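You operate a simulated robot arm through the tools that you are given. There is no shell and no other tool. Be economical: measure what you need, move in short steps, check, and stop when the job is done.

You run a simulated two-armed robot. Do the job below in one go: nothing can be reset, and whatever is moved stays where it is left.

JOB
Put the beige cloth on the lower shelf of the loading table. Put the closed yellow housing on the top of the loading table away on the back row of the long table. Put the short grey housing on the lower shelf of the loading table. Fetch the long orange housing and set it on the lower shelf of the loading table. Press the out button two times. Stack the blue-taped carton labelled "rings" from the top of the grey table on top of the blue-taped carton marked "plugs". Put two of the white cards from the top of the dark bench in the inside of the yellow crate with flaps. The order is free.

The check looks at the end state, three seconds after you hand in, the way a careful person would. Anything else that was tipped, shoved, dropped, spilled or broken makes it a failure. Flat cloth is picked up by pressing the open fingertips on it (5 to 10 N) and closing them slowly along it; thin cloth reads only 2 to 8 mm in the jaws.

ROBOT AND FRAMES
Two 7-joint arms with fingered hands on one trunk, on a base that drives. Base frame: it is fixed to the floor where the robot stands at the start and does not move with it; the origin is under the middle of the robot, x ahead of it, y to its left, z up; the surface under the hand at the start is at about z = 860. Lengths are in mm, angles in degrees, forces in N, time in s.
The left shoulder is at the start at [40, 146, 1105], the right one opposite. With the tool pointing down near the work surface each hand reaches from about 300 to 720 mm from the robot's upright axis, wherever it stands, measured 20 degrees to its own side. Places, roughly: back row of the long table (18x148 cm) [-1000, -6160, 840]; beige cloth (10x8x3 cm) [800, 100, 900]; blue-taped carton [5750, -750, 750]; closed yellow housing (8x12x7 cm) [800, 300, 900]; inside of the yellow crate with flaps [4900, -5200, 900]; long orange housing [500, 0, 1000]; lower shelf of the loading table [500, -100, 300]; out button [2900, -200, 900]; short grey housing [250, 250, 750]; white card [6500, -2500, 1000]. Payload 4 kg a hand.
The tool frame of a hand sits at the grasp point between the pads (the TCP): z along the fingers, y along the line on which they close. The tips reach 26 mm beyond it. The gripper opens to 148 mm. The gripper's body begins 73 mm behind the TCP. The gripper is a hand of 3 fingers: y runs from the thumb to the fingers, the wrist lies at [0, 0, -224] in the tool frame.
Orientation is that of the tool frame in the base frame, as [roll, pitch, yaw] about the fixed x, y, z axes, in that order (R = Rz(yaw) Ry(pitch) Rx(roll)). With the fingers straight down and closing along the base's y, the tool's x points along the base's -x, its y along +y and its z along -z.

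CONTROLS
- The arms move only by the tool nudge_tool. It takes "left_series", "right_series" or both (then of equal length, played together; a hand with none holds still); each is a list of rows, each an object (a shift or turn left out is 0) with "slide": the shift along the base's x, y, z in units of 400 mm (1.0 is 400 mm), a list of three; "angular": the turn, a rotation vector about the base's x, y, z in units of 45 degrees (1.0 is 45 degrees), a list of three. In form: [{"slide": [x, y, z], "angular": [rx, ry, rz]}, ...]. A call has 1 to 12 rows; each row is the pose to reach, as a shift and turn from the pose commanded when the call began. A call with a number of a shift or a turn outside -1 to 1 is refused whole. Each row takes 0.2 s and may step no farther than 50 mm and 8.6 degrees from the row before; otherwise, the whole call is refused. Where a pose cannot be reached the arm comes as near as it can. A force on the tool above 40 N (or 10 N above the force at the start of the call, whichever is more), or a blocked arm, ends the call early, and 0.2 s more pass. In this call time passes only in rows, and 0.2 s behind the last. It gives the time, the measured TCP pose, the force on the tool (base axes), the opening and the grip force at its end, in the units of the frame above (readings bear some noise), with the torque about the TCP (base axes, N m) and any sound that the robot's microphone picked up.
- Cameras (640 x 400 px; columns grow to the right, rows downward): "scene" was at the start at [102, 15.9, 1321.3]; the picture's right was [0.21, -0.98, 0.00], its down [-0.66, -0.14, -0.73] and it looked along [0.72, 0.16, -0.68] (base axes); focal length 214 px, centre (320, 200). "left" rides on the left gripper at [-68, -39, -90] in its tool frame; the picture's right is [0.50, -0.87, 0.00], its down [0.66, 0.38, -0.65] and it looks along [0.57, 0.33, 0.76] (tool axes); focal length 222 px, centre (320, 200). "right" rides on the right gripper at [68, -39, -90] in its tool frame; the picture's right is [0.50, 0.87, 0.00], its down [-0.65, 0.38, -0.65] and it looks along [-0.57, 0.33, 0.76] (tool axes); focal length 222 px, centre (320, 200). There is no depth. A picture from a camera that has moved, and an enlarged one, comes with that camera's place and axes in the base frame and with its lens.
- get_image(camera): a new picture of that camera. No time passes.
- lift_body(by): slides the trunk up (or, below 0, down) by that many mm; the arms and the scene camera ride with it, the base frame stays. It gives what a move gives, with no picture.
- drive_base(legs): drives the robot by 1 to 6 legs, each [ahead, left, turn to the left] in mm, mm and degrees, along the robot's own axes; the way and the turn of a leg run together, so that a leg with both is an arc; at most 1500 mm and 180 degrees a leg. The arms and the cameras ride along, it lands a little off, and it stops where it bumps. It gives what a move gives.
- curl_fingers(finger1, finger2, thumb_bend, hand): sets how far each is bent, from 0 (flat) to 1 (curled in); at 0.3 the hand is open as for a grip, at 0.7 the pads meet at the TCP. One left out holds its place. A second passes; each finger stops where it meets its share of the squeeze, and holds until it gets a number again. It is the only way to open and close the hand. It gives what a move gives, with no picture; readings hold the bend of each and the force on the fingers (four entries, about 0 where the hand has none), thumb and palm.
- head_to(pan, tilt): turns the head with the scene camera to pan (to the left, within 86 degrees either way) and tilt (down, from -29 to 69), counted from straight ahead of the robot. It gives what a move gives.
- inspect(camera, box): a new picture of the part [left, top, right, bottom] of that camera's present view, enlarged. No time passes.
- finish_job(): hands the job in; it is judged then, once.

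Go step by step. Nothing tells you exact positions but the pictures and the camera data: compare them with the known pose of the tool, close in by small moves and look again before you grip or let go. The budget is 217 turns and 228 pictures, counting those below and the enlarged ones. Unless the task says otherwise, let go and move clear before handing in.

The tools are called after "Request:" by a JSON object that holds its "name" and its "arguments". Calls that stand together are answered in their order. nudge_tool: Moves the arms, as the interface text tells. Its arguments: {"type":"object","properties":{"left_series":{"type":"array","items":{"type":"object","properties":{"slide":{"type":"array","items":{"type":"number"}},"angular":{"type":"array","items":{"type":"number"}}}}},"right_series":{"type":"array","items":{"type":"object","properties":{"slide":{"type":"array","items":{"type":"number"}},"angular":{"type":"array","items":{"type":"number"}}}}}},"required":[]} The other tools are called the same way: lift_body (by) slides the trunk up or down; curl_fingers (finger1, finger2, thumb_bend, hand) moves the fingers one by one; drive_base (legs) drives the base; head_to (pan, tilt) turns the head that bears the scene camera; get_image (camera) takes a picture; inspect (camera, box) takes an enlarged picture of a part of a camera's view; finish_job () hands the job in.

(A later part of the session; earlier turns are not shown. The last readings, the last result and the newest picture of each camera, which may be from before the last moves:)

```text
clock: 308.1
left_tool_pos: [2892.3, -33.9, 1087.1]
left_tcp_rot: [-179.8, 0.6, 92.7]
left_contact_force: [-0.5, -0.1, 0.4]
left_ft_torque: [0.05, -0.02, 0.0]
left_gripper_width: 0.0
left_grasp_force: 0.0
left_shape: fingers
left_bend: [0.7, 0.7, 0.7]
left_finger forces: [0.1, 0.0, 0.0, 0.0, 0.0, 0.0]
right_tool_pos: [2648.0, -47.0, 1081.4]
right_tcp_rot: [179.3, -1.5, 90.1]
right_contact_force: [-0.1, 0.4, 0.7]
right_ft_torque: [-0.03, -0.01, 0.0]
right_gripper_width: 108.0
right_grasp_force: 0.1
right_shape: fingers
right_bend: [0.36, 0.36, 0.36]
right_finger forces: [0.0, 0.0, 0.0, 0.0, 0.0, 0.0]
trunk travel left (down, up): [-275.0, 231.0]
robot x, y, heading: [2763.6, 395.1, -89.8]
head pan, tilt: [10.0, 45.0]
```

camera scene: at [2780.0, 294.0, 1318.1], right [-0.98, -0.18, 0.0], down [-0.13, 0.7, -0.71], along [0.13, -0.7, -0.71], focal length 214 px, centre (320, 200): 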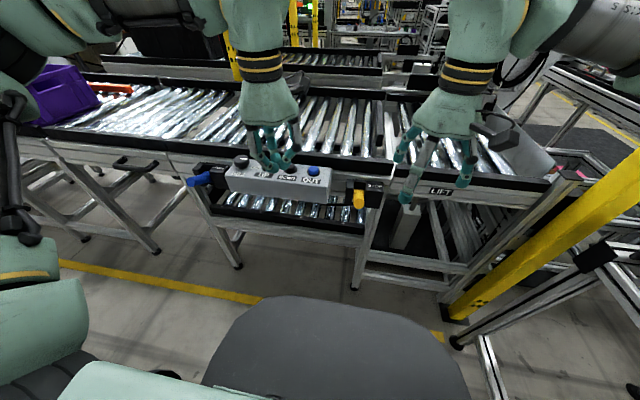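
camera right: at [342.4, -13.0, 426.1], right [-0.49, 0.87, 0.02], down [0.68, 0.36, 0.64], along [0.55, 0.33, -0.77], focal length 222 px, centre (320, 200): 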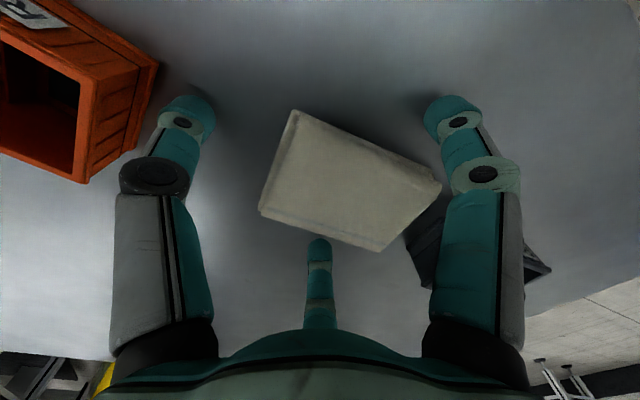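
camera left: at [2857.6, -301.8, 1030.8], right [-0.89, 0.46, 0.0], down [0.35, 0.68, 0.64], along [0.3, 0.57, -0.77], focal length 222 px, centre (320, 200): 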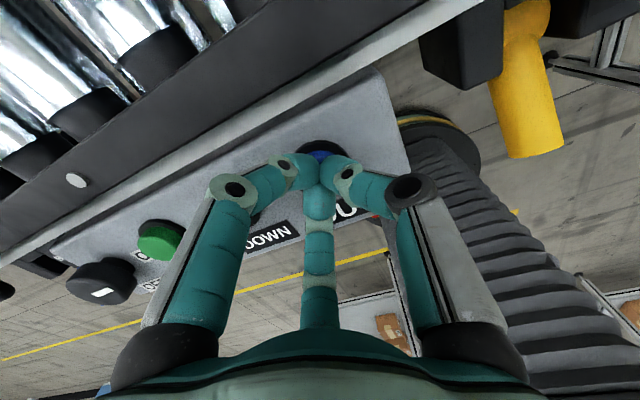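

Two clicks heard. Now I drive toward the grey table at x≈5750 and look.

Request:
{"name": "drive_base", "arguments": {"legs": [[-250, 0, 0], [0, 0, 90], [1100, 0, 0]]}}

Request:
{"name": "head_to", "arguments": {"pan": -20, "tilt": 15}}

Request:
{"name": "get_image", "arguments": {"camera": "scene"}}

```text
clock: 319.0
left_tool_pos: [4316.4, 769.9, 1086.7]
left_tcp_rot: [-179.8, 0.6, -178.2]
left_contact_force: [0.6, 0.2, 0.3]
left_ft_torque: [0.04, -0.02, 0.01]
left_gripper_width: 0.0
left_grasp_force: 0.1
left_shape: fingers
left_bend: [0.7, 0.7, 0.7]
left_finger forces: [0.1, 0.0, 0.0, 0.0, 0.1, 0.0]
right_tool_pos: [4322.4, 525.0, 1081.7]
right_tcp_rot: [179.2, -1.4, 179.1]
right_contact_force: [0.6, 0.8, 0.1]
right_ft_torque: [-0.01, 0.03, 0.02]
right_gripper_width: 107.6
right_grasp_force: 0.0
right_shape: fingers
right_bend: [0.36, 0.36, 0.36]
right_finger forces: [0.0, 0.1, 0.0, 0.0, 0.0, 0.1]
trunk travel left (down, up): [-275.0, 231.0]
robot x, y, heading: [3881.4, 650.2, -0.6]
head pan, tilt: [10.0, 45.0]
```

```text
clock: 320.0
left_tool_pos: [4315.9, 770.8, 1085.9]
left_tcp_rot: [-179.7, 0.5, -178.3]
left_contact_force: [0.7, -0.8, 0.2]
left_ft_torque: [-0.04, -0.02, 0.03]
left_gripper_width: 0.2
left_grasp_force: 0.0
left_shape: fingers
left_bend: [0.7, 0.7, 0.7]
left_finger forces: [0.1, 0.1, 0.0, 0.0, 0.0, 0.0]
right_tool_pos: [4325.1, 525.7, 1081.3]
right_tcp_rot: [179.3, -1.4, 179.2]
right_contact_force: [-0.3, 0.2, 0.5]
right_ft_torque: [0.0, -0.01, -0.02]
right_gripper_width: 107.7
right_grasp_force: 0.0
right_shape: fingers
right_bend: [0.36, 0.36, 0.36]
right_finger forces: [0.1, 0.1, 0.1, 0.0, 0.0, 0.1]
trunk travel left (down, up): [-275.0, 231.0]
robot x, y, heading: [3880.1, 651.7, -0.8]
head pan, tilt: [-20.0, 15.0]
```

```text
120 pictures are left
camera scene: at [3989.1, 615.2, 1364.8], right [-0.35, -0.94, 0.0], down [-0.24, 0.09, -0.97], along [0.9, -0.34, -0.26], focal length 214 px, centre (320, 200)
```

scene: 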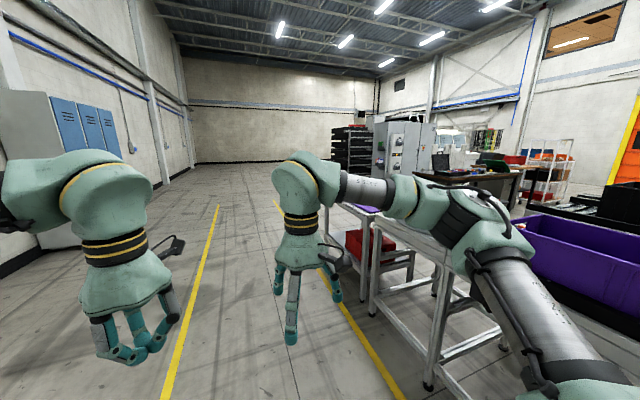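

Request:
{"name": "drive_base", "arguments": {"legs": [[1250, 0, 0.8]]}}

Request:
{"name": "head_to", "arguments": {"pan": -55, "tilt": 25}}

Request:
{"name": "get_image", "arguments": {"camera": "scene"}}

```text
clock: 326.1
left_tool_pos: [5521.7, 758.3, 1086.7]
left_tcp_rot: [-179.8, 0.5, -178.0]
left_contact_force: [0.1, 0.0, 0.3]
left_ft_torque: [0.04, 0.05, 0.02]
left_gripper_width: 0.0
left_grasp_force: 0.1
left_shape: fingers
left_bend: [0.7, 0.7, 0.7]
left_finger forces: [0.0, 0.1, 0.0, 0.0, 0.0, 0.0]
right_tool_pos: [5530.1, 513.4, 1082.4]
right_tcp_rot: [179.3, -1.5, 179.5]
right_contact_force: [-0.2, -0.2, 0.1]
right_ft_torque: [0.01, 0.02, 0.02]
right_gripper_width: 107.5
right_grasp_force: 0.1
right_shape: fingers
right_bend: [0.36, 0.36, 0.36]
right_finger forces: [0.0, 0.0, 0.1, 0.1, 0.0, 0.0]
trunk travel left (down, up): [-275.0, 231.0]
robot x, y, heading: [5089.5, 635.0, -0.8]
head pan, tilt: [-20.0, 15.0]
```

```text
clock: 327.1
left_tool_pos: [5523.5, 758.5, 1087.8]
left_tcp_rot: [-179.8, 0.5, -178.0]
left_contact_force: [0.1, 0.8, -0.1]
left_ft_torque: [0.02, 0.02, -0.01]
left_gripper_width: 0.1
left_grasp_force: 0.1
left_shape: fingers
left_bend: [0.7, 0.7, 0.7]
left_finger forces: [0.0, 0.0, 0.0, 0.0, 0.1, 0.0]
right_tool_pos: [5530.4, 513.7, 1083.1]
right_tcp_rot: [179.1, -1.6, 179.4]
right_contact_force: [-0.4, -0.4, -0.2]
right_ft_torque: [-0.03, 0.0, 0.0]
right_gripper_width: 107.7
right_grasp_force: 0.2
right_shape: fingers
right_bend: [0.36, 0.36, 0.36]
right_finger forces: [0.0, 0.1, 0.0, 0.0, 0.1, 0.0]
trunk travel left (down, up): [-275.0, 231.0]
robot x, y, heading: [5089.1, 638.7, -0.6]
head pan, tilt: [-55.0, 25.0]
```

```text
119 pictures are left
camera scene: at [5161.2, 559.0, 1348.7], right [-0.82, -0.57, 0.0], down [-0.24, 0.35, -0.91], along [0.51, -0.75, -0.42], focal length 214 px, centre (320, 200)
```

scene: 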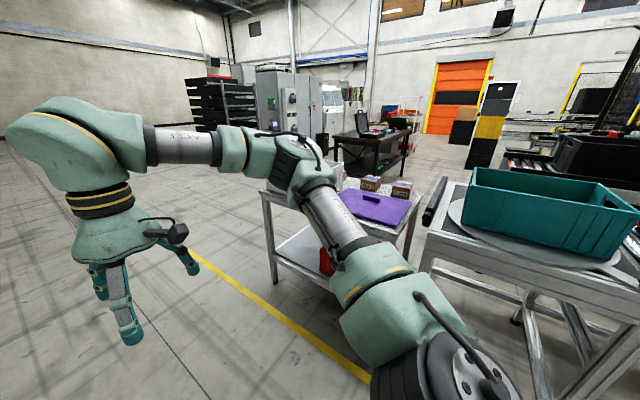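

Request:
{"name": "inspect", "arguments": {"camera": "scene", "box": [250, 150, 430, 270]}}

Request:
{"name": "inspect", "arguments": {"camera": "scene", "box": [320, 90, 480, 190]}}

```text
3.33 times, centred on (340, 210) of scene
camera zoom: at [5161.2, 559.0, 1348.7], right [-0.82, -0.57, 0.0], down [-0.24, 0.35, -0.91], along [0.51, -0.75, -0.42], focal length 715 px, centre (253, 167)
```

zoom: 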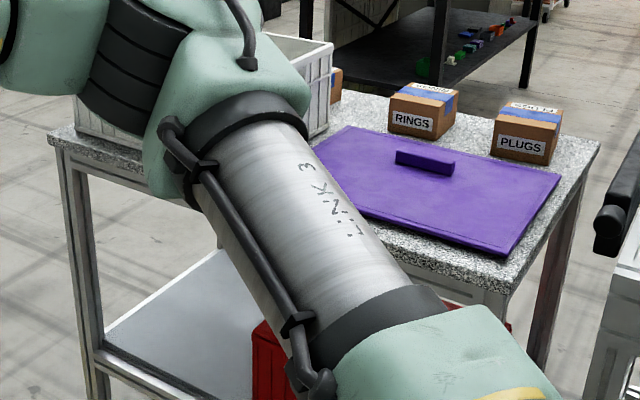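

```text
4.00 times, centred on (400, 140) of scene
camera zoom: at [5161.2, 559.0, 1348.7], right [-0.82, -0.57, 0.0], down [-0.24, 0.35, -0.91], along [0.51, -0.75, -0.42], focal length 858 px, centre (0, 440)
```

zoom: 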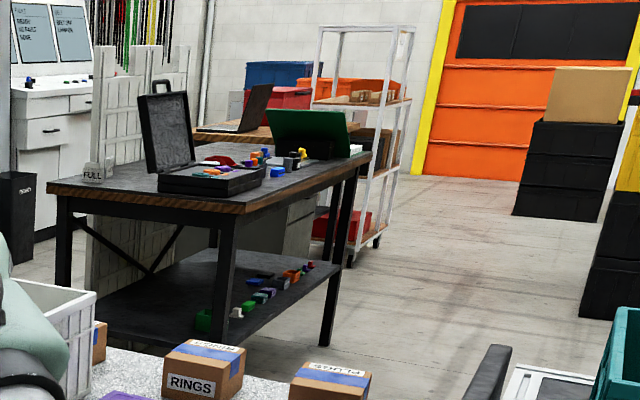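

RINGS ≈(5690,−880), PLUGS ≈(5460,−863) near the table's far side; best reached from behind. I drive around the table's far end.

Request:
{"name": "drive_base", "arguments": {"legs": [[1450, 0, 0.6], [400, 0, 0], [0, 0, -90]]}}

Request:
{"name": "head_to", "arguments": {"pan": 0, "tilt": 20}}

Request:
{"name": "get_image", "arguments": {"camera": "scene"}}

```text
clock: 340.2
left_tool_pos: [7108.6, 257.0, 1087.6]
left_tcp_rot: [-179.7, 0.6, 97.3]
left_contact_force: [-0.4, 0.2, -0.3]
left_ft_torque: [0.02, 0.01, -0.01]
left_gripper_width: 0.0
left_grasp_force: 0.1
left_shape: fingers
left_bend: [0.7, 0.7, 0.7]
left_finger forces: [0.0, 0.0, 0.0, 0.0, 0.0, 0.1]
right_tool_pos: [6863.8, 227.0, 1081.5]
right_tcp_rot: [179.1, -1.5, 94.7]
right_contact_force: [-0.2, -0.2, 0.2]
right_ft_torque: [-0.01, 0.01, -0.01]
right_gripper_width: 107.6
right_grasp_force: 0.1
right_shape: fingers
right_bend: [0.36, 0.36, 0.36]
right_finger forces: [0.0, 0.2, 0.0, 0.0, 0.1, 0.1]
trunk travel left (down, up): [-275.0, 231.0]
robot x, y, heading: [6945.6, 679.7, -85.1]
head pan, tilt: [-55.0, 25.0]
```

```text
clock: 341.4
left_tool_pos: [7107.7, 258.9, 1087.1]
left_tcp_rot: [-179.8, 0.5, 97.2]
left_contact_force: [0.2, 0.0, -0.9]
left_ft_torque: [-0.02, 0.01, -0.02]
left_gripper_width: 0.0
left_grasp_force: 0.0
left_shape: fingers
left_bend: [0.7, 0.7, 0.7]
left_finger forces: [0.0, 0.0, 0.1, 0.0, 0.0, 0.0]
right_tool_pos: [6865.8, 225.2, 1081.6]
right_tcp_rot: [179.2, -1.5, 94.7]
right_contact_force: [0.1, -0.1, 0.0]
right_ft_torque: [0.0, 0.04, -0.03]
right_gripper_width: 107.7
right_grasp_force: 0.0
right_shape: fingers
right_bend: [0.36, 0.36, 0.36]
right_finger forces: [0.0, 0.0, 0.0, 0.1, 0.0, 0.0]
trunk travel left (down, up): [-275.0, 231.0]
robot x, y, heading: [6948.3, 679.8, -85.1]
head pan, tilt: [0.0, 20.0]
```

```text
116 pictures are left
camera scene: at [6956.1, 563.4, 1356.7], right [-1.0, -0.08, 0.0], down [-0.03, 0.34, -0.94], along [0.08, -0.94, -0.34], focal length 214 px, centre (320, 200)
```

scene: 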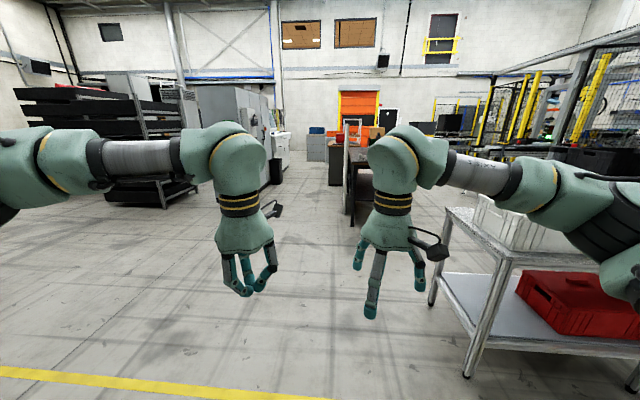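

Request:
{"name": "drive_base", "arguments": {"legs": [[0, 0, -4.9], [1050, 0, 0], [1050, 0, 0], [0, 0, -90], [0, 0, -90]]}}

Request:
{"name": "head_to", "arguments": {"pan": 40, "tilt": 25}}

Request:
{"name": "get_image", "arguments": {"camera": "scene"}}

```text
clock: 359.9
left_tool_pos: [6842.6, -961.0, 1087.7]
left_tcp_rot: [-179.8, 0.5, -87.7]
left_contact_force: [0.5, -0.6, 0.4]
left_ft_torque: [0.01, -0.01, 0.03]
left_gripper_width: 0.1
left_grasp_force: 0.1
left_shape: fingers
left_bend: [0.7, 0.7, 0.7]
left_finger forces: [0.0, 0.1, 0.0, 0.0, 0.0, 0.1]
right_tool_pos: [7088.7, -951.0, 1082.3]
right_tcp_rot: [179.1, -1.4, -90.5]
right_contact_force: [-0.6, 0.2, -0.3]
right_ft_torque: [-0.01, 0.04, 0.0]
right_gripper_width: 107.6
right_grasp_force: 0.1
right_shape: fingers
right_bend: [0.36, 0.36, 0.36]
right_finger forces: [0.0, 0.1, 0.0, 0.0, 0.0, 0.0]
trunk travel left (down, up): [-275.0, 231.0]
robot x, y, heading: [6967.3, -1392.5, 89.9]
head pan, tilt: [0.0, 20.0]
```

```text
clock: 361.0
left_tool_pos: [6842.6, -960.8, 1087.8]
left_tcp_rot: [-179.8, 0.5, -87.6]
left_contact_force: [0.8, -0.9, 0.7]
left_ft_torque: [0.01, -0.01, -0.03]
left_gripper_width: 0.0
left_grasp_force: 0.1
left_shape: fingers
left_bend: [0.7, 0.7, 0.7]
left_finger forces: [0.0, 0.0, 0.0, 0.1, 0.1, 0.0]
right_tool_pos: [7088.0, -950.9, 1081.0]
right_tcp_rot: [179.3, -1.5, -90.3]
right_contact_force: [-0.5, -0.5, -0.5]
right_ft_torque: [0.02, 0.0, -0.02]
right_gripper_width: 107.6
right_grasp_force: 0.1
right_shape: fingers
right_bend: [0.36, 0.36, 0.36]
right_finger forces: [0.0, 0.0, 0.1, 0.0, 0.0, 0.0]
trunk travel left (down, up): [-275.0, 231.0]
robot x, y, heading: [6968.5, -1394.6, 89.6]
head pan, tilt: [40.0, 25.0]
```

```text
115 pictures are left
camera scene: at [6908.3, -1305.0, 1348.6], right [0.77, 0.64, 0.0], down [0.27, -0.33, -0.91], along [-0.58, 0.7, -0.42], focal length 214 px, centre (320, 200)
```

scene: 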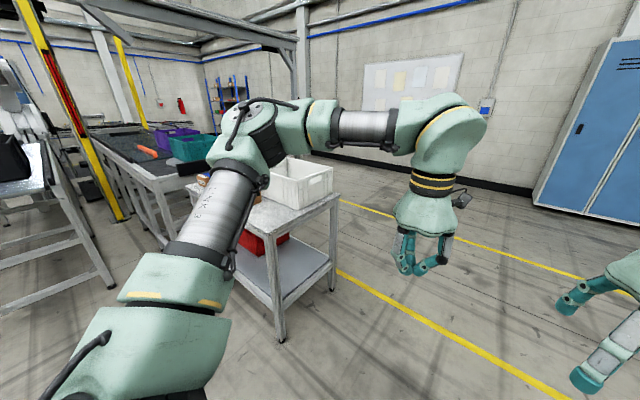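

Request:
{"name": "drive_base", "arguments": {"legs": [[0, 1250, 0]]}}

Request:
{"name": "head_to", "arguments": {"pan": 0, "tilt": 40}}

Request:
{"name": "get_image", "arguments": {"camera": "scene"}}

```text
clock: 367.2
left_tool_pos: [5613.4, -964.8, 1087.3]
left_tcp_rot: [-179.8, 0.4, -86.9]
left_contact_force: [-0.2, 0.9, -0.7]
left_ft_torque: [0.01, 0.01, 0.0]
left_gripper_width: 0.1
left_grasp_force: 0.1
left_shape: fingers
left_bend: [0.7, 0.7, 0.7]
left_finger forces: [0.1, 0.1, 0.1, 0.1, 0.0, 0.0]
right_tool_pos: [5856.1, -953.2, 1081.8]
right_tcp_rot: [179.2, -1.5, -89.6]
right_contact_force: [0.1, -0.8, -0.6]
right_ft_torque: [-0.02, 0.02, 0.01]
right_gripper_width: 107.7
right_grasp_force: 0.0
right_shape: fingers
right_bend: [0.36, 0.36, 0.36]
right_finger forces: [0.1, 0.0, 0.0, 0.0, 0.1, 0.1]
trunk travel left (down, up): [-275.0, 231.0]
robot x, y, heading: [5742.5, -1400.4, 90.5]
head pan, tilt: [40.0, 25.0]
```

```text
clock: 368.2
left_tool_pos: [5612.4, -964.8, 1086.6]
left_tcp_rot: [-179.9, 0.5, -86.8]
left_contact_force: [0.3, -0.6, -0.3]
left_ft_torque: [-0.03, 0.01, 0.0]
left_gripper_width: 0.0
left_grasp_force: 0.1
left_shape: fingers
left_bend: [0.7, 0.7, 0.7]
left_finger forces: [0.0, 0.0, 0.1, 0.1, 0.1, 0.0]
right_tool_pos: [5857.6, -953.0, 1081.8]
right_tcp_rot: [179.3, -1.5, -89.6]
right_contact_force: [0.3, 0.4, -0.2]
right_ft_torque: [-0.03, -0.01, -0.01]
right_gripper_width: 107.4
right_grasp_force: 0.1
right_shape: fingers
right_bend: [0.36, 0.36, 0.36]
right_finger forces: [0.0, 0.0, 0.0, 0.0, 0.0, 0.0]
trunk travel left (down, up): [-275.0, 231.0]
robot x, y, heading: [5738.3, -1397.6, 90.6]
head pan, tilt: [0.0, 40.0]
```

```text
114 pictures are left
camera scene: at [5741.4, -1293.6, 1325.3], right [1.0, 0.01, 0.0], down [0.01, -0.64, -0.77], along [-0.01, 0.77, -0.64], focal length 214 px, centre (320, 200)
```

scene: 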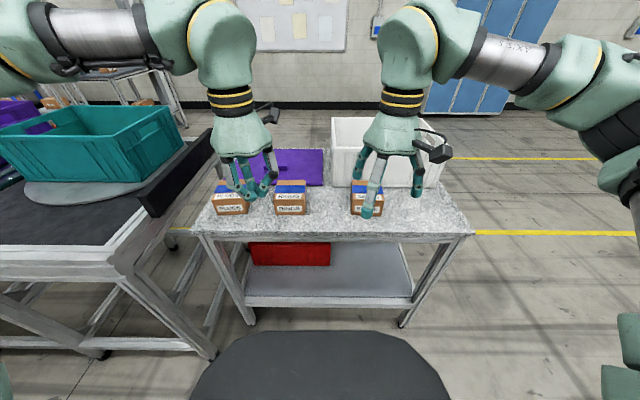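

Request:
{"name": "inspect", "arguments": {"camera": "scene", "box": [190, 150, 410, 260]}}

```text
2.91 times, centred on (300, 205) of scene
camera zoom: at [5741.4, -1293.6, 1325.3], right [1.0, 0.01, 0.0], down [0.01, -0.64, -0.77], along [-0.01, 0.77, -0.64], focal length 624 px, centre (378, 186)
```

zoom: 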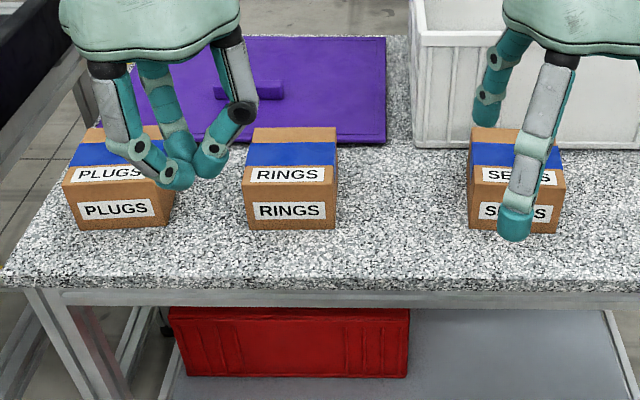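

Three cartons: PLUGS, RINGS, SE(AL)S. I move closer and look from above with the wrist camera to get dimensions.

Request:
{"name": "drive_base", "arguments": {"legs": [[290, 40, 0]]}}

Request:
{"name": "curl_fingers", "arguments": {"hand": "left", "finger1": 0.3, "finger2": 0.3, "thumb_bend": 0.3}}

Request:
{"name": "get_image", "arguments": {"camera": "left"}}

Request:
{"name": "get_image", "arguments": {"camera": "right"}}

Request:
{"name": "head_to", "arguments": {"pan": 10, "tilt": 55}}

Request:
{"name": "get_image", "arguments": {"camera": "scene"}}

```text
clock: 370.3
left_tool_pos: [5568.1, -672.7, 1087.7]
left_tcp_rot: [-179.8, 0.6, -86.8]
left_contact_force: [0.0, 0.0, -0.9]
left_ft_torque: [-0.01, 0.0, 0.0]
left_gripper_width: 0.0
left_grasp_force: 0.0
left_shape: fingers
left_bend: [0.7, 0.7, 0.7]
left_finger forces: [0.1, 0.0, 0.1, 0.0, 0.0, 0.0]
right_tool_pos: [5811.8, -658.3, 1082.7]
right_tcp_rot: [179.2, -1.6, -89.3]
right_contact_force: [1.3, 0.5, 0.0]
right_ft_torque: [-0.01, 0.06, -0.01]
right_gripper_width: 107.3
right_grasp_force: 0.0
right_shape: fingers
right_bend: [0.36, 0.36, 0.36]
right_finger forces: [0.1, 0.1, 0.0, 0.0, 0.1, 0.1]
trunk travel left (down, up): [-275.0, 231.0]
robot x, y, heading: [5699.4, -1104.0, 90.8]
head pan, tilt: [0.0, 40.0]
```

```text
clock: 371.3
left_tool_pos: [5567.7, -671.8, 1087.3]
left_tcp_rot: [-179.8, 0.6, -86.7]
left_contact_force: [0.5, -0.4, -0.5]
left_ft_torque: [0.0, -0.01, 0.01]
left_gripper_width: 126.7
left_grasp_force: 0.0
left_shape: fingers
left_bend: [0.3, 0.3, 0.3]
left_finger forces: [0.0, 0.0, 0.0, 0.0, 0.1, 0.0]
right_tool_pos: [5811.9, -658.3, 1082.7]
right_tcp_rot: [179.2, -1.6, -89.3]
right_contact_force: [0.0, 1.0, -0.6]
right_ft_torque: [0.01, -0.02, 0.0]
right_gripper_width: 107.5
right_grasp_force: 0.1
right_shape: fingers
right_bend: [0.36, 0.36, 0.36]
right_finger forces: [0.1, 0.0, 0.0, 0.0, 0.0, 0.1]
trunk travel left (down, up): [-275.0, 231.0]
robot x, y, heading: [5700.6, -1101.5, 90.9]
head pan, tilt: [0.0, 40.0]
```

```text
112 pictures are left
camera left: at [5602.2, -602.1, 1178.9], right [0.89, -0.45, 0.0], down [-0.34, -0.68, 0.65], along [-0.29, -0.58, -0.76], focal length 222 px, centre (320, 200)
```

left: 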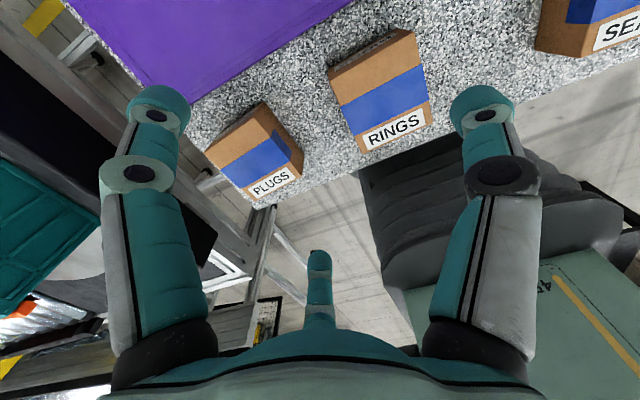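

```text
111 pictures are left
camera right: at [5852.3, -723.4, 1174.7], right [-0.86, -0.51, 0.02], down [-0.38, 0.67, 0.64], along [-0.34, 0.54, -0.77], focal length 222 px, centre (320, 200)
```

right: 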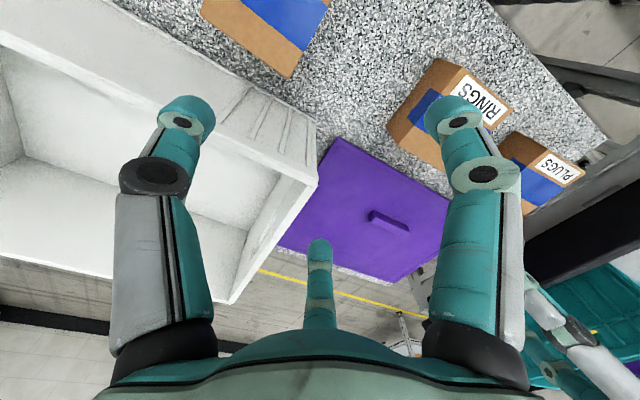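

```text
clock: 372.0
left_tool_pos: [5568.0, -672.3, 1086.8]
left_tcp_rot: [-179.8, 0.6, -86.8]
left_contact_force: [0.3, 0.0, 0.4]
left_ft_torque: [0.0, 0.03, -0.01]
left_gripper_width: 126.6
left_grasp_force: 0.1
left_shape: fingers
left_bend: [0.3, 0.3, 0.3]
left_finger forces: [0.0, 0.0, 0.0, 0.0, 0.0, 0.0]
right_tool_pos: [5812.0, -658.0, 1081.2]
right_tcp_rot: [179.2, -1.4, -89.3]
right_contact_force: [-0.3, -0.7, 0.4]
right_ft_torque: [-0.02, 0.01, 0.0]
right_gripper_width: 107.4
right_grasp_force: 0.1
right_shape: fingers
right_bend: [0.36, 0.36, 0.36]
right_finger forces: [0.0, 0.1, 0.0, 0.1, 0.0, 0.0]
trunk travel left (down, up): [-275.0, 231.0]
robot x, y, heading: [5696.1, -1103.1, 90.8]
head pan, tilt: [10.0, 55.0]
```

```text
110 pictures are left
camera scene: at [5685.8, -1013.9, 1304.7], right [0.98, 0.19, 0.0], down [0.15, -0.8, -0.57], along [-0.11, 0.56, -0.82], focal length 214 px, centre (320, 200)
```

scene: 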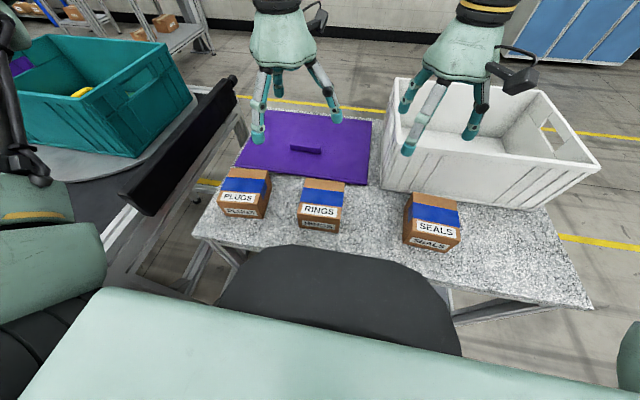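

Better fix: carton tops at z≈888, table ≈829. RINGS x 5587–5682, y −770…−657; PLUGS centre ≈(5441,−715). I turn the left hand 90° (fingers on the ±x faces, thumb on the far face) above RINGS.

Request:
{"name": "curl_fingers", "arguments": {"hand": "left", "finger1": 0.22, "finger2": 0.22, "thumb_bend": 0.22}}

Request:
{"name": "nudge_tool", "arguments": {"left_series": [{"slide": [0.03, -0.02, 0], "angular": [0, 0, 0.161]}, {"slide": [0.06, -0.04, 0], "angular": [0, 0, 0.322]}, {"slide": [0.09, -0.06, 0], "angular": [0, 0, 0.483]}, {"slide": [0.12, -0.08, 0], "angular": [0, 0, 0.644]}, {"slide": [0.15, -0.1, 0], "angular": [0, 0, 0.805]}, {"slide": [0.165, -0.1, 0], "angular": [0, 0, 0.966]}]}}

Request:
{"name": "nudge_tool", "arguments": {"left_series": [{"slide": [0, 0, -0.03], "angular": [0, 0, 0.161]}, {"slide": [0, 0, -0.06], "angular": [0, 0, 0.322]}, {"slide": [0, 0, -0.1], "angular": [0, 0, 0.483]}, {"slide": [0, 0, -0.14], "angular": [0, 0, 0.644]}, {"slide": [0, 0, -0.18], "angular": [0, 0, 0.805]}, {"slide": [0, 0, -0.2], "angular": [0, 0, 0.966]}]}}

Request:
{"name": "get_image", "arguments": {"camera": "left"}}

Request:
{"name": "get_image", "arguments": {"camera": "scene"}}

```text
clock: 373.0
left_tool_pos: [5567.4, -670.6, 1086.9]
left_tcp_rot: [-179.8, 0.6, -86.7]
left_contact_force: [0.2, 0.3, 0.8]
left_ft_torque: [0.01, 0.0, 0.0]
left_gripper_width: 142.6
left_grasp_force: 0.1
left_shape: fingers
left_bend: [0.22, 0.22, 0.22]
left_finger forces: [0.1, 0.0, 0.1, 0.0, 0.0, 0.1]
right_tool_pos: [5811.0, -657.2, 1082.4]
right_tcp_rot: [179.2, -1.6, -89.3]
right_contact_force: [-0.2, -0.8, -0.4]
right_ft_torque: [-0.02, 0.02, 0.02]
right_gripper_width: 107.4
right_grasp_force: 0.1
right_shape: fingers
right_bend: [0.36, 0.36, 0.36]
right_finger forces: [0.0, 0.1, 0.0, 0.0, 0.1, 0.0]
trunk travel left (down, up): [-275.0, 231.0]
robot x, y, heading: [5700.6, -1101.6, 90.8]
head pan, tilt: [10.0, 55.0]
```

```text
clock: 374.4
left_tool_pos: [5633.2, -711.8, 1087.2]
left_tcp_rot: [-179.7, 0.5, -43.1]
left_contact_force: [0.1, -0.8, 0.1]
left_ft_torque: [-0.04, -0.02, -0.02]
left_gripper_width: 142.5
left_grasp_force: 0.1
left_shape: fingers
left_bend: [0.22, 0.22, 0.22]
left_finger forces: [0.0, 0.1, 0.0, 0.0, 0.0, 0.0]
right_tool_pos: [5811.8, -658.0, 1083.3]
right_tcp_rot: [179.2, -1.5, -89.4]
right_contact_force: [0.5, 0.5, 0.1]
right_ft_torque: [-0.01, 0.01, 0.03]
right_gripper_width: 107.8
right_grasp_force: 0.0
right_shape: fingers
right_bend: [0.36, 0.36, 0.36]
right_finger forces: [0.0, 0.0, 0.1, 0.0, 0.1, 0.0]
trunk travel left (down, up): [-275.0, 231.0]
robot x, y, heading: [5695.8, -1102.0, 90.8]
head pan, tilt: [10.0, 55.0]
```

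```text
clock: 375.8
left_tool_pos: [5633.3, -710.3, 1005.3]
left_tcp_rot: [-179.8, 0.6, 0.5]
left_contact_force: [0.3, -0.7, -0.3]
left_ft_torque: [0.01, -0.02, -0.03]
left_gripper_width: 142.8
left_grasp_force: 0.0
left_shape: fingers
left_bend: [0.22, 0.22, 0.22]
left_finger forces: [0.0, 0.1, 0.0, 0.0, 0.1, 0.0]
right_tool_pos: [5811.3, -658.1, 1082.1]
right_tcp_rot: [179.3, -1.5, -89.4]
right_contact_force: [0.2, -0.2, -0.5]
right_ft_torque: [0.04, -0.01, 0.01]
right_gripper_width: 107.5
right_grasp_force: 0.0
right_shape: fingers
right_bend: [0.36, 0.36, 0.36]
right_finger forces: [0.0, 0.0, 0.0, 0.1, 0.0, 0.0]
trunk travel left (down, up): [-275.0, 231.0]
robot x, y, heading: [5696.0, -1102.5, 90.7]
head pan, tilt: [10.0, 55.0]
```

```text
109 pictures are left
camera left: at [5565.7, -671.1, 1097.4], right [0.49, 0.87, 0.0], down [0.66, -0.38, 0.65], along [0.56, -0.32, -0.76], focal length 222 px, centre (320, 200)
```

left: 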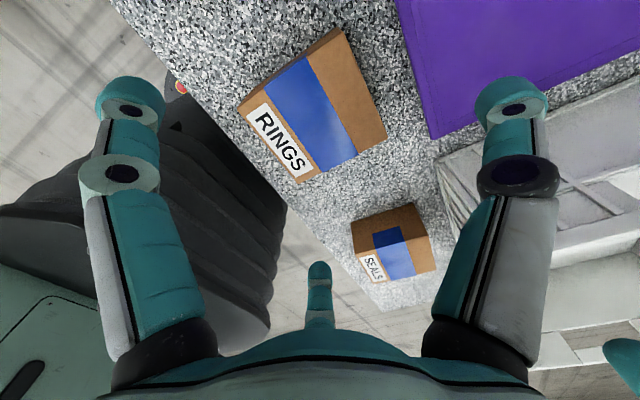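

```text
108 pictures are left
camera scene: at [5685.8, -1013.9, 1304.6], right [0.98, 0.19, 0.0], down [0.15, -0.81, -0.57], along [-0.11, 0.56, -0.82], focal length 214 px, centre (320, 200)
```

scene: 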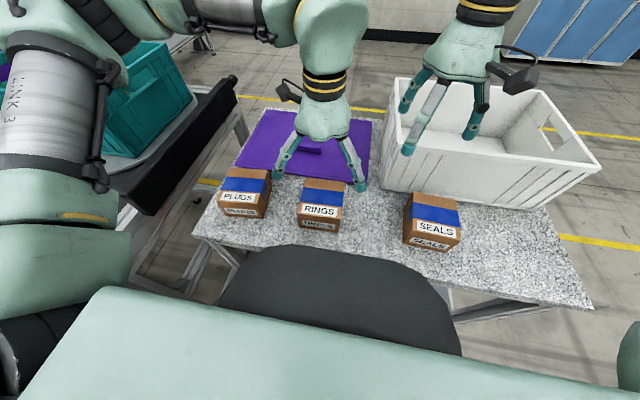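

Request:
{"name": "nudge_tool", "arguments": {"left_series": [{"slide": [0, -0.005, -0.1]}, {"slide": [0, -0.005, -0.2]}, {"slide": [0, -0.005, -0.295]}]}}

Request:
{"name": "curl_fingers", "arguments": {"hand": "left", "finger1": 0.36, "finger2": 0.36, "thumb_bend": 0.36}}

Request:
{"name": "get_image", "arguments": {"camera": "left"}}

```text
clock: 376.6
left_tool_pos: [5632.7, -715.6, 892.6]
left_tcp_rot: [-179.8, 0.6, 0.3]
left_contact_force: [0.0, 0.2, -0.9]
left_ft_torque: [-0.03, 0.01, -0.03]
left_gripper_width: 142.7
left_grasp_force: 0.1
left_shape: fingers
left_bend: [0.22, 0.22, 0.22]
left_finger forces: [0.0, 0.1, 0.0, 0.0, 0.0, 0.0]
right_tool_pos: [5811.5, -656.3, 1082.2]
right_tcp_rot: [179.3, -1.6, -89.3]
right_contact_force: [0.3, 0.0, 0.2]
right_ft_torque: [-0.02, 0.01, 0.0]
right_gripper_width: 107.7
right_grasp_force: 0.1
right_shape: fingers
right_bend: [0.36, 0.36, 0.36]
right_finger forces: [0.0, 0.1, 0.1, 0.1, 0.0, 0.1]
trunk travel left (down, up): [-275.0, 231.0]
robot x, y, heading: [5698.1, -1102.3, 90.6]
head pan, tilt: [10.0, 55.0]
```

```text
clock: 377.6
left_tool_pos: [5633.6, -716.3, 892.2]
left_tcp_rot: [-179.8, 0.6, 0.3]
left_contact_force: [-0.4, -0.3, -0.8]
left_ft_torque: [0.01, 0.05, 0.01]
left_gripper_width: 108.7
left_grasp_force: 0.2
left_shape: fingers
left_bend: [0.36, 0.36, 0.36]
left_finger forces: [0.1, 0.0, 0.0, 0.1, 0.0, 0.0]
right_tool_pos: [5813.1, -658.3, 1081.3]
right_tcp_rot: [179.2, -1.5, -89.3]
right_contact_force: [-0.1, 0.1, -0.7]
right_ft_torque: [0.02, 0.01, 0.0]
right_gripper_width: 107.5
right_grasp_force: 0.1
right_shape: fingers
right_bend: [0.36, 0.36, 0.36]
right_finger forces: [0.0, 0.0, 0.0, 0.0, 0.1, 0.1]
trunk travel left (down, up): [-275.0, 231.0]
robot x, y, heading: [5699.6, -1106.0, 90.9]
head pan, tilt: [10.0, 55.0]
```

```text
107 pictures are left
camera left: at [5566.5, -677.1, 984.6], right [0.5, 0.87, 0.0], down [0.66, -0.38, 0.65], along [0.56, -0.32, -0.76], focal length 222 px, centre (320, 200)
```

left: 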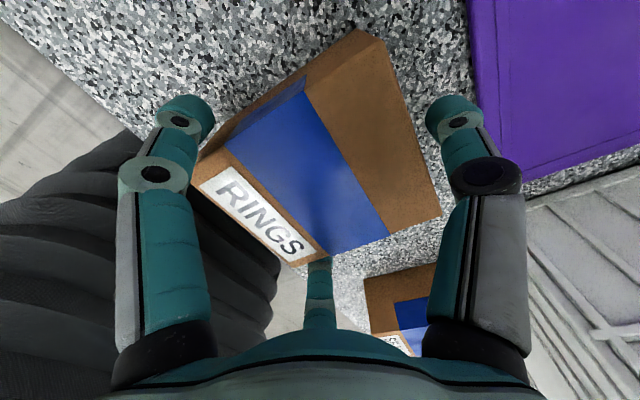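

Request:
{"name": "nudge_tool", "arguments": {"left_series": [{"slide": [0, 0, -0.025]}]}}

Request:
{"name": "curl_fingers", "arguments": {"hand": "left", "finger1": 0.44, "finger2": 0.44, "thumb_bend": 0.44}}

Request:
{"name": "curl_fingers", "arguments": {"hand": "left", "finger1": 0.55, "finger2": 0.55, "thumb_bend": 0.55}}

Request:
{"name": "get_image", "arguments": {"camera": "left"}}

```text
clock: 378.0
left_tool_pos: [5634.8, -715.7, 881.7]
left_tcp_rot: [-179.8, 0.6, 0.2]
left_contact_force: [0.5, 0.3, 0.4]
left_ft_torque: [-0.01, -0.01, -0.01]
left_gripper_width: 108.3
left_grasp_force: 0.1
left_shape: fingers
left_bend: [0.36, 0.36, 0.36]
left_finger forces: [0.0, 0.0, 0.0, 0.0, 0.1, 0.1]
right_tool_pos: [5811.7, -657.3, 1081.4]
right_tcp_rot: [179.2, -1.6, -89.3]
right_contact_force: [0.1, -0.2, 0.3]
right_ft_torque: [0.01, 0.02, -0.02]
right_gripper_width: 107.5
right_grasp_force: 0.1
right_shape: fingers
right_bend: [0.36, 0.36, 0.36]
right_finger forces: [0.0, 0.1, 0.0, 0.1, 0.0, 0.0]
trunk travel left (down, up): [-275.0, 231.0]
robot x, y, heading: [5697.5, -1105.3, 90.7]
head pan, tilt: [10.0, 55.0]
```

```text
clock: 379.0
left_tool_pos: [5634.5, -715.6, 882.2]
left_tcp_rot: [-179.8, 0.7, 0.2]
left_contact_force: [1.1, 2.3, 1.5]
left_ft_torque: [-0.1, -0.07, 0.02]
left_gripper_width: 93.3
left_grasp_force: 8.3
left_shape: fingers
left_bend: [0.4, 0.39, 0.42]
left_finger forces: [4.9, 6.0, 0.0, 0.0, 5.5, 0.0]
right_tool_pos: [5813.2, -658.4, 1081.3]
right_tcp_rot: [179.3, -1.6, -89.3]
right_contact_force: [-0.1, 0.1, 0.0]
right_ft_torque: [-0.05, 0.02, 0.0]
right_gripper_width: 107.3
right_grasp_force: 0.0
right_shape: fingers
right_bend: [0.36, 0.36, 0.36]
right_finger forces: [0.1, 0.0, 0.0, 0.0, 0.1, 0.0]
trunk travel left (down, up): [-275.0, 231.0]
robot x, y, heading: [5699.2, -1106.3, 90.6]
head pan, tilt: [10.0, 55.0]
```

```text
clock: 380.0
left_tool_pos: [5634.1, -715.7, 881.8]
left_tcp_rot: [-179.8, 0.7, 0.3]
left_contact_force: [-0.6, 2.7, 2.6]
left_ft_torque: [0.29, -0.01, 0.0]
left_gripper_width: 88.9
left_grasp_force: 18.1
left_shape: fingers
left_bend: [0.39, 0.38, 0.47]
left_finger forces: [10.4, 10.3, 0.1, 0.0, 16.1, 0.0]
right_tool_pos: [5812.8, -657.7, 1081.4]
right_tcp_rot: [179.2, -1.5, -89.3]
right_contact_force: [-0.3, -0.1, 0.0]
right_ft_torque: [0.01, -0.02, -0.02]
right_gripper_width: 107.5
right_grasp_force: 0.0
right_shape: fingers
right_bend: [0.36, 0.36, 0.36]
right_finger forces: [0.0, 0.0, 0.0, 0.0, 0.0, 0.0]
trunk travel left (down, up): [-275.0, 231.0]
robot x, y, heading: [5698.8, -1103.0, 90.7]
head pan, tilt: [10.0, 55.0]
```

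```text
106 pictures are left
camera left: at [5566.7, -676.0, 973.4], right [0.5, 0.87, 0.0], down [0.66, -0.38, 0.65], along [0.56, -0.32, -0.76], focal length 222 px, centre (320, 200)
```

left: 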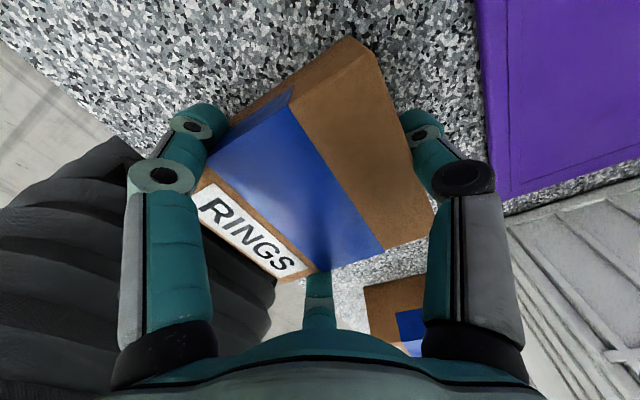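

Request:
{"name": "curl_fingers", "arguments": {"hand": "left", "finger1": 0.65, "finger2": 0.65, "thumb_bend": 0.58}}

Request:
{"name": "nudge_tool", "arguments": {"left_series": [{"slide": [0, 0, 0.02]}, {"slide": [0, 0, 0.06]}, {"slide": [0, 0, 0.1]}]}}

Request:
{"name": "get_image", "arguments": {"camera": "left"}}

Request:
{"name": "inspect", "arguments": {"camera": "scene", "box": [200, 100, 400, 250]}}

```text
clock: 381.0
left_tool_pos: [5633.9, -715.3, 881.7]
left_tcp_rot: [-179.8, 0.7, 0.2]
left_contact_force: [-0.5, 3.7, 3.8]
left_ft_torque: [0.4, 0.0, 0.01]
left_gripper_width: 86.4
left_grasp_force: 18.6
left_shape: fingers
left_bend: [0.39, 0.38, 0.49]
left_finger forces: [10.6, 10.4, 0.1, 0.0, 16.3, 0.0]
right_tool_pos: [5812.0, -657.9, 1082.4]
right_tcp_rot: [179.2, -1.4, -89.2]
right_contact_force: [0.6, 0.0, -0.1]
right_ft_torque: [-0.02, -0.01, 0.01]
right_gripper_width: 107.8
right_grasp_force: 0.0
right_shape: fingers
right_bend: [0.36, 0.36, 0.36]
right_finger forces: [0.0, 0.1, 0.0, 0.0, 0.1, 0.0]
trunk travel left (down, up): [-275.0, 231.0]
robot x, y, heading: [5701.2, -1102.6, 90.9]
head pan, tilt: [10.0, 55.0]
```

```text
clock: 381.8
left_tool_pos: [5634.1, -713.9, 920.3]
left_tcp_rot: [-179.9, 0.6, 0.2]
left_contact_force: [-0.7, -0.1, -3.0]
left_ft_torque: [0.01, 0.0, 0.0]
left_gripper_width: 86.2
left_grasp_force: 17.7
left_shape: fingers
left_bend: [0.38, 0.38, 0.49]
left_finger forces: [10.5, 10.0, 0.0, 0.0, 14.8, 0.0]
right_tool_pos: [5812.3, -658.1, 1080.9]
right_tcp_rot: [179.1, -1.4, -89.2]
right_contact_force: [0.0, 0.1, 0.2]
right_ft_torque: [0.01, 0.01, 0.0]
right_gripper_width: 107.8
right_grasp_force: 0.1
right_shape: fingers
right_bend: [0.36, 0.36, 0.36]
right_finger forces: [0.1, 0.0, 0.0, 0.0, 0.1, 0.0]
trunk travel left (down, up): [-275.0, 231.0]
robot x, y, heading: [5700.3, -1106.5, 90.6]
head pan, tilt: [10.0, 55.0]
```

```text
105 pictures are left
camera left: at [5567.3, -674.5, 1012.5], right [0.5, 0.87, 0.0], down [0.66, -0.38, 0.65], along [0.56, -0.32, -0.76], focal length 222 px, centre (320, 200)
```

left: 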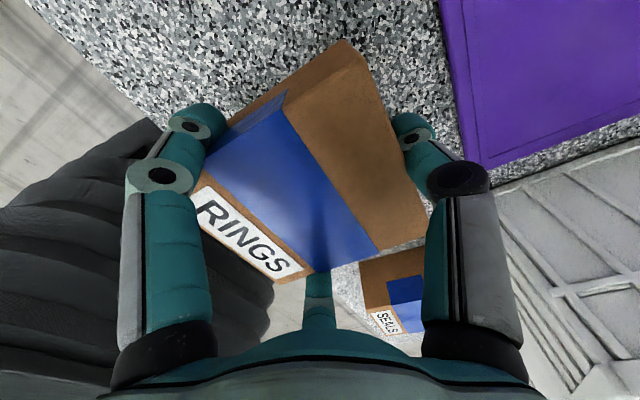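

```text
2.67 times, centred on (300, 175) of scene
camera zoom: at [5685.8, -1014.0, 1304.6], right [0.98, 0.19, 0.0], down [0.15, -0.81, -0.57], along [-0.11, 0.56, -0.82], focal length 572 px, centre (373, 267)
```

zoom: 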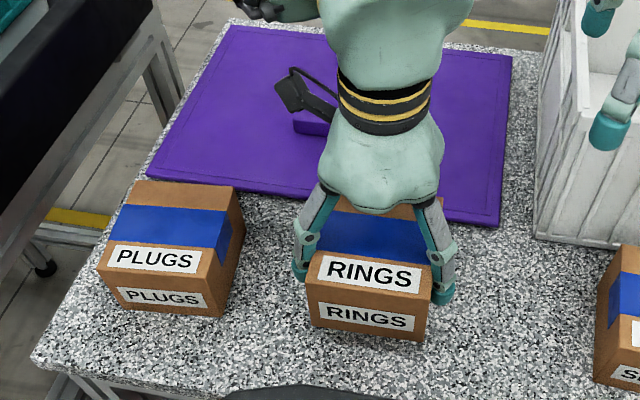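

RINGS is lifted, centred on the TCP. I raise it and carry it over PLUGS (centre ≈ (5437,−719)).

Request:
{"name": "nudge_tool", "arguments": {"left_series": [{"slide": [0, 0, 0.1]}, {"slide": [0, 0, 0.2]}, {"slide": [-0.1, 0, 0.22]}, {"slide": [-0.2, 0, 0.22]}, {"slide": [-0.3, -0.01, 0.22]}, {"slide": [-0.4, -0.01, 0.22]}, {"slide": [-0.4925, -0.0125, 0.2]}, {"slide": [-0.4925, -0.0125, 0.16]}]}}

Request:
{"name": "head_to", "arguments": {"pan": 30, "tilt": 50}}

Request:
{"name": "get_image", "arguments": {"camera": "scene"}}

Request:
{"name": "get_image", "arguments": {"camera": "left"}}

Request:
{"name": "get_image", "arguments": {"camera": "right"}}

```text
clock: 383.6
left_tool_pos: [5436.1, -719.6, 982.6]
left_tcp_rot: [-179.8, 0.6, 0.2]
left_contact_force: [-0.6, 0.7, -2.7]
left_ft_torque: [0.04, 0.0, 0.02]
left_gripper_width: 86.0
left_grasp_force: 17.0
left_shape: fingers
left_bend: [0.38, 0.38, 0.49]
left_finger forces: [10.5, 9.9, 0.0, 0.1, 14.1, 0.0]
right_tool_pos: [5812.7, -656.9, 1082.4]
right_tcp_rot: [179.2, -1.7, -89.3]
right_contact_force: [0.3, -0.6, 0.5]
right_ft_torque: [0.0, 0.04, -0.03]
right_gripper_width: 107.5
right_grasp_force: 0.0
right_shape: fingers
right_bend: [0.36, 0.36, 0.36]
right_finger forces: [0.1, 0.0, 0.0, 0.0, 0.1, 0.0]
trunk travel left (down, up): [-275.0, 231.0]
robot x, y, heading: [5699.0, -1109.7, 90.5]
head pan, tilt: [10.0, 55.0]
```

```text
clock: 384.5
left_tool_pos: [5436.3, -719.1, 983.3]
left_tcp_rot: [-179.8, 0.6, 0.2]
left_contact_force: [0.5, 0.1, -3.3]
left_ft_torque: [0.03, 0.01, 0.01]
left_gripper_width: 86.0
left_grasp_force: 17.0
left_shape: fingers
left_bend: [0.38, 0.38, 0.49]
left_finger forces: [10.4, 9.9, 0.0, 0.0, 14.2, 0.0]
right_tool_pos: [5811.8, -657.7, 1082.3]
right_tcp_rot: [179.3, -1.5, -89.4]
right_contact_force: [0.4, -0.1, -0.6]
right_ft_torque: [0.02, 0.0, -0.01]
right_gripper_width: 107.6
right_grasp_force: 0.1
right_shape: fingers
right_bend: [0.36, 0.36, 0.36]
right_finger forces: [0.0, 0.0, 0.0, 0.0, 0.1, 0.0]
trunk travel left (down, up): [-275.0, 231.0]
robot x, y, heading: [5699.7, -1102.6, 90.7]
head pan, tilt: [30.0, 50.0]
```

```text
103 pictures are left
camera scene: at [5659.7, -1018.6, 1311.1], right [0.86, 0.51, 0.0], down [0.39, -0.66, -0.64], along [-0.33, 0.55, -0.77], focal length 214 px, centre (320, 200)
```

scene: 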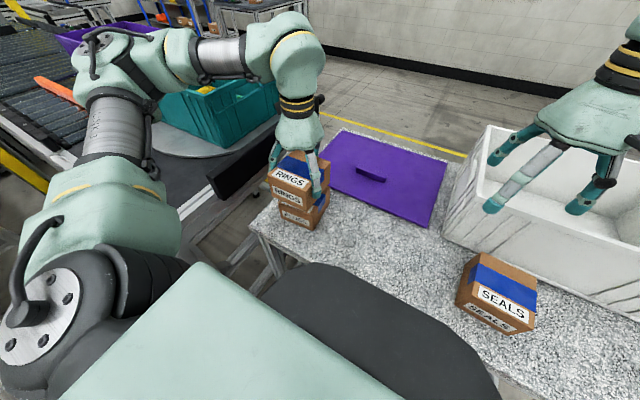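

```text
102 pictures are left
camera left: at [5368.9, -680.1, 1075.0], right [0.5, 0.87, 0.0], down [0.66, -0.38, 0.65], along [0.56, -0.32, -0.76], focal length 222 px, centre (320, 200)
```

left: 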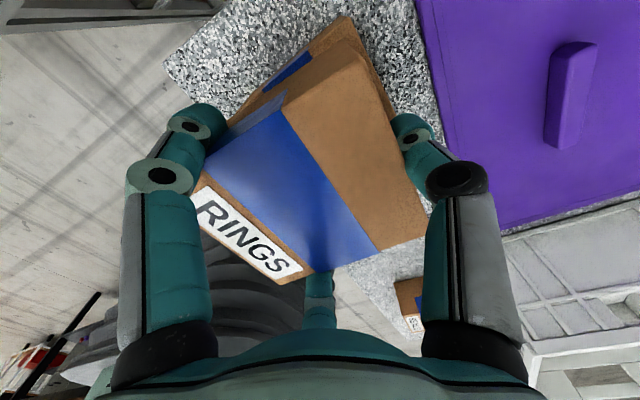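

```text
101 pictures are left
camera right: at [5852.1, -723.0, 1174.6], right [-0.86, -0.51, 0.02], down [-0.38, 0.67, 0.64], along [-0.34, 0.54, -0.77], focal length 222 px, centre (320, 200)
```

right: 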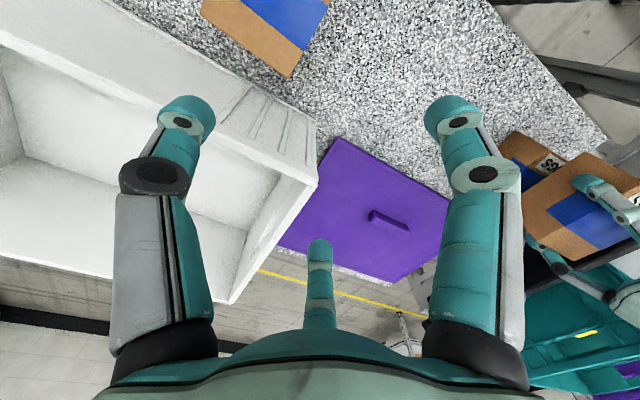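

Request:
{"name": "inspect", "arguments": {"camera": "scene", "box": [240, 130, 360, 240]}}

Request:
{"name": "nudge_tool", "arguments": {"left_series": [{"slide": [0, 0, -0.05]}, {"slide": [0, 0, -0.08]}]}}

Request:
{"name": "inspect", "arguments": {"camera": "scene", "box": [240, 130, 360, 240]}}

Request:
{"name": "get_image", "arguments": {"camera": "left"}}

```text
3.64 times, centred on (300, 185) of scene
camera zoom: at [5659.7, -1018.6, 1311.1], right [0.86, 0.51, 0.0], down [0.39, -0.66, -0.64], along [-0.33, 0.55, -0.77], focal length 780 px, centre (393, 254)
```

zoom: 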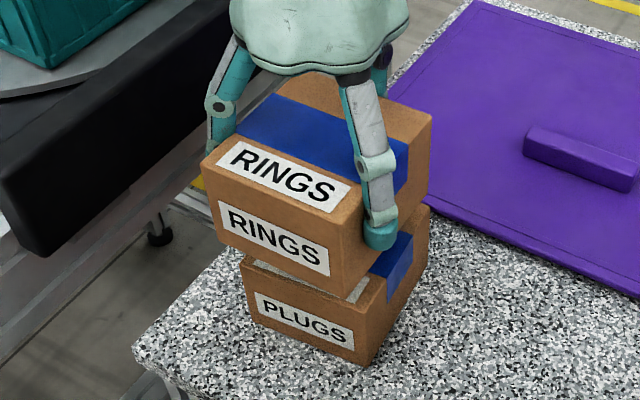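

```text
clock: 385.1
left_tool_pos: [5436.5, -721.1, 951.4]
left_tcp_rot: [-179.6, 0.5, 0.3]
left_contact_force: [-1.8, 0.7, 2.3]
left_ft_torque: [0.33, -0.03, 0.06]
left_gripper_width: 86.2
left_grasp_force: 17.3
left_shape: fingers
left_bend: [0.38, 0.38, 0.49]
left_finger forces: [10.7, 9.6, 0.1, 0.0, 14.7, 0.1]
right_tool_pos: [5812.3, -658.5, 1082.9]
right_tcp_rot: [179.2, -1.5, -89.4]
right_contact_force: [-0.4, 0.8, 0.1]
right_ft_torque: [-0.02, -0.03, -0.01]
right_gripper_width: 107.6
right_grasp_force: 0.0
right_shape: fingers
right_bend: [0.36, 0.36, 0.36]
right_finger forces: [0.1, 0.0, 0.1, 0.1, 0.0, 0.1]
trunk travel left (down, up): [-275.0, 231.0]
robot x, y, heading: [5700.2, -1104.1, 90.6]
head pan, tilt: [30.0, 50.0]
```

```text
3.64 times, centred on (300, 185) of scene
camera zoom: at [5659.9, -1019.6, 1311.3], right [0.86, 0.51, 0.0], down [0.39, -0.66, -0.64], along [-0.33, 0.55, -0.77], focal length 780 px, centre (393, 254)
```

zoom: 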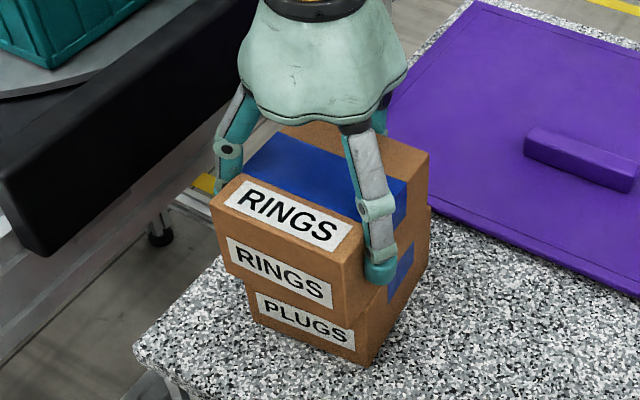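

```text
98 pictures are left
camera left: at [5369.0, -682.2, 1043.5], right [0.5, 0.87, 0.0], down [0.66, -0.38, 0.64], along [0.56, -0.32, -0.76], focal length 222 px, centre (320, 200)
```

left: 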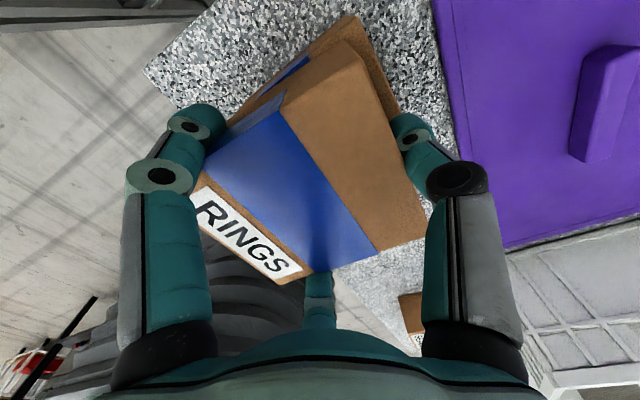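

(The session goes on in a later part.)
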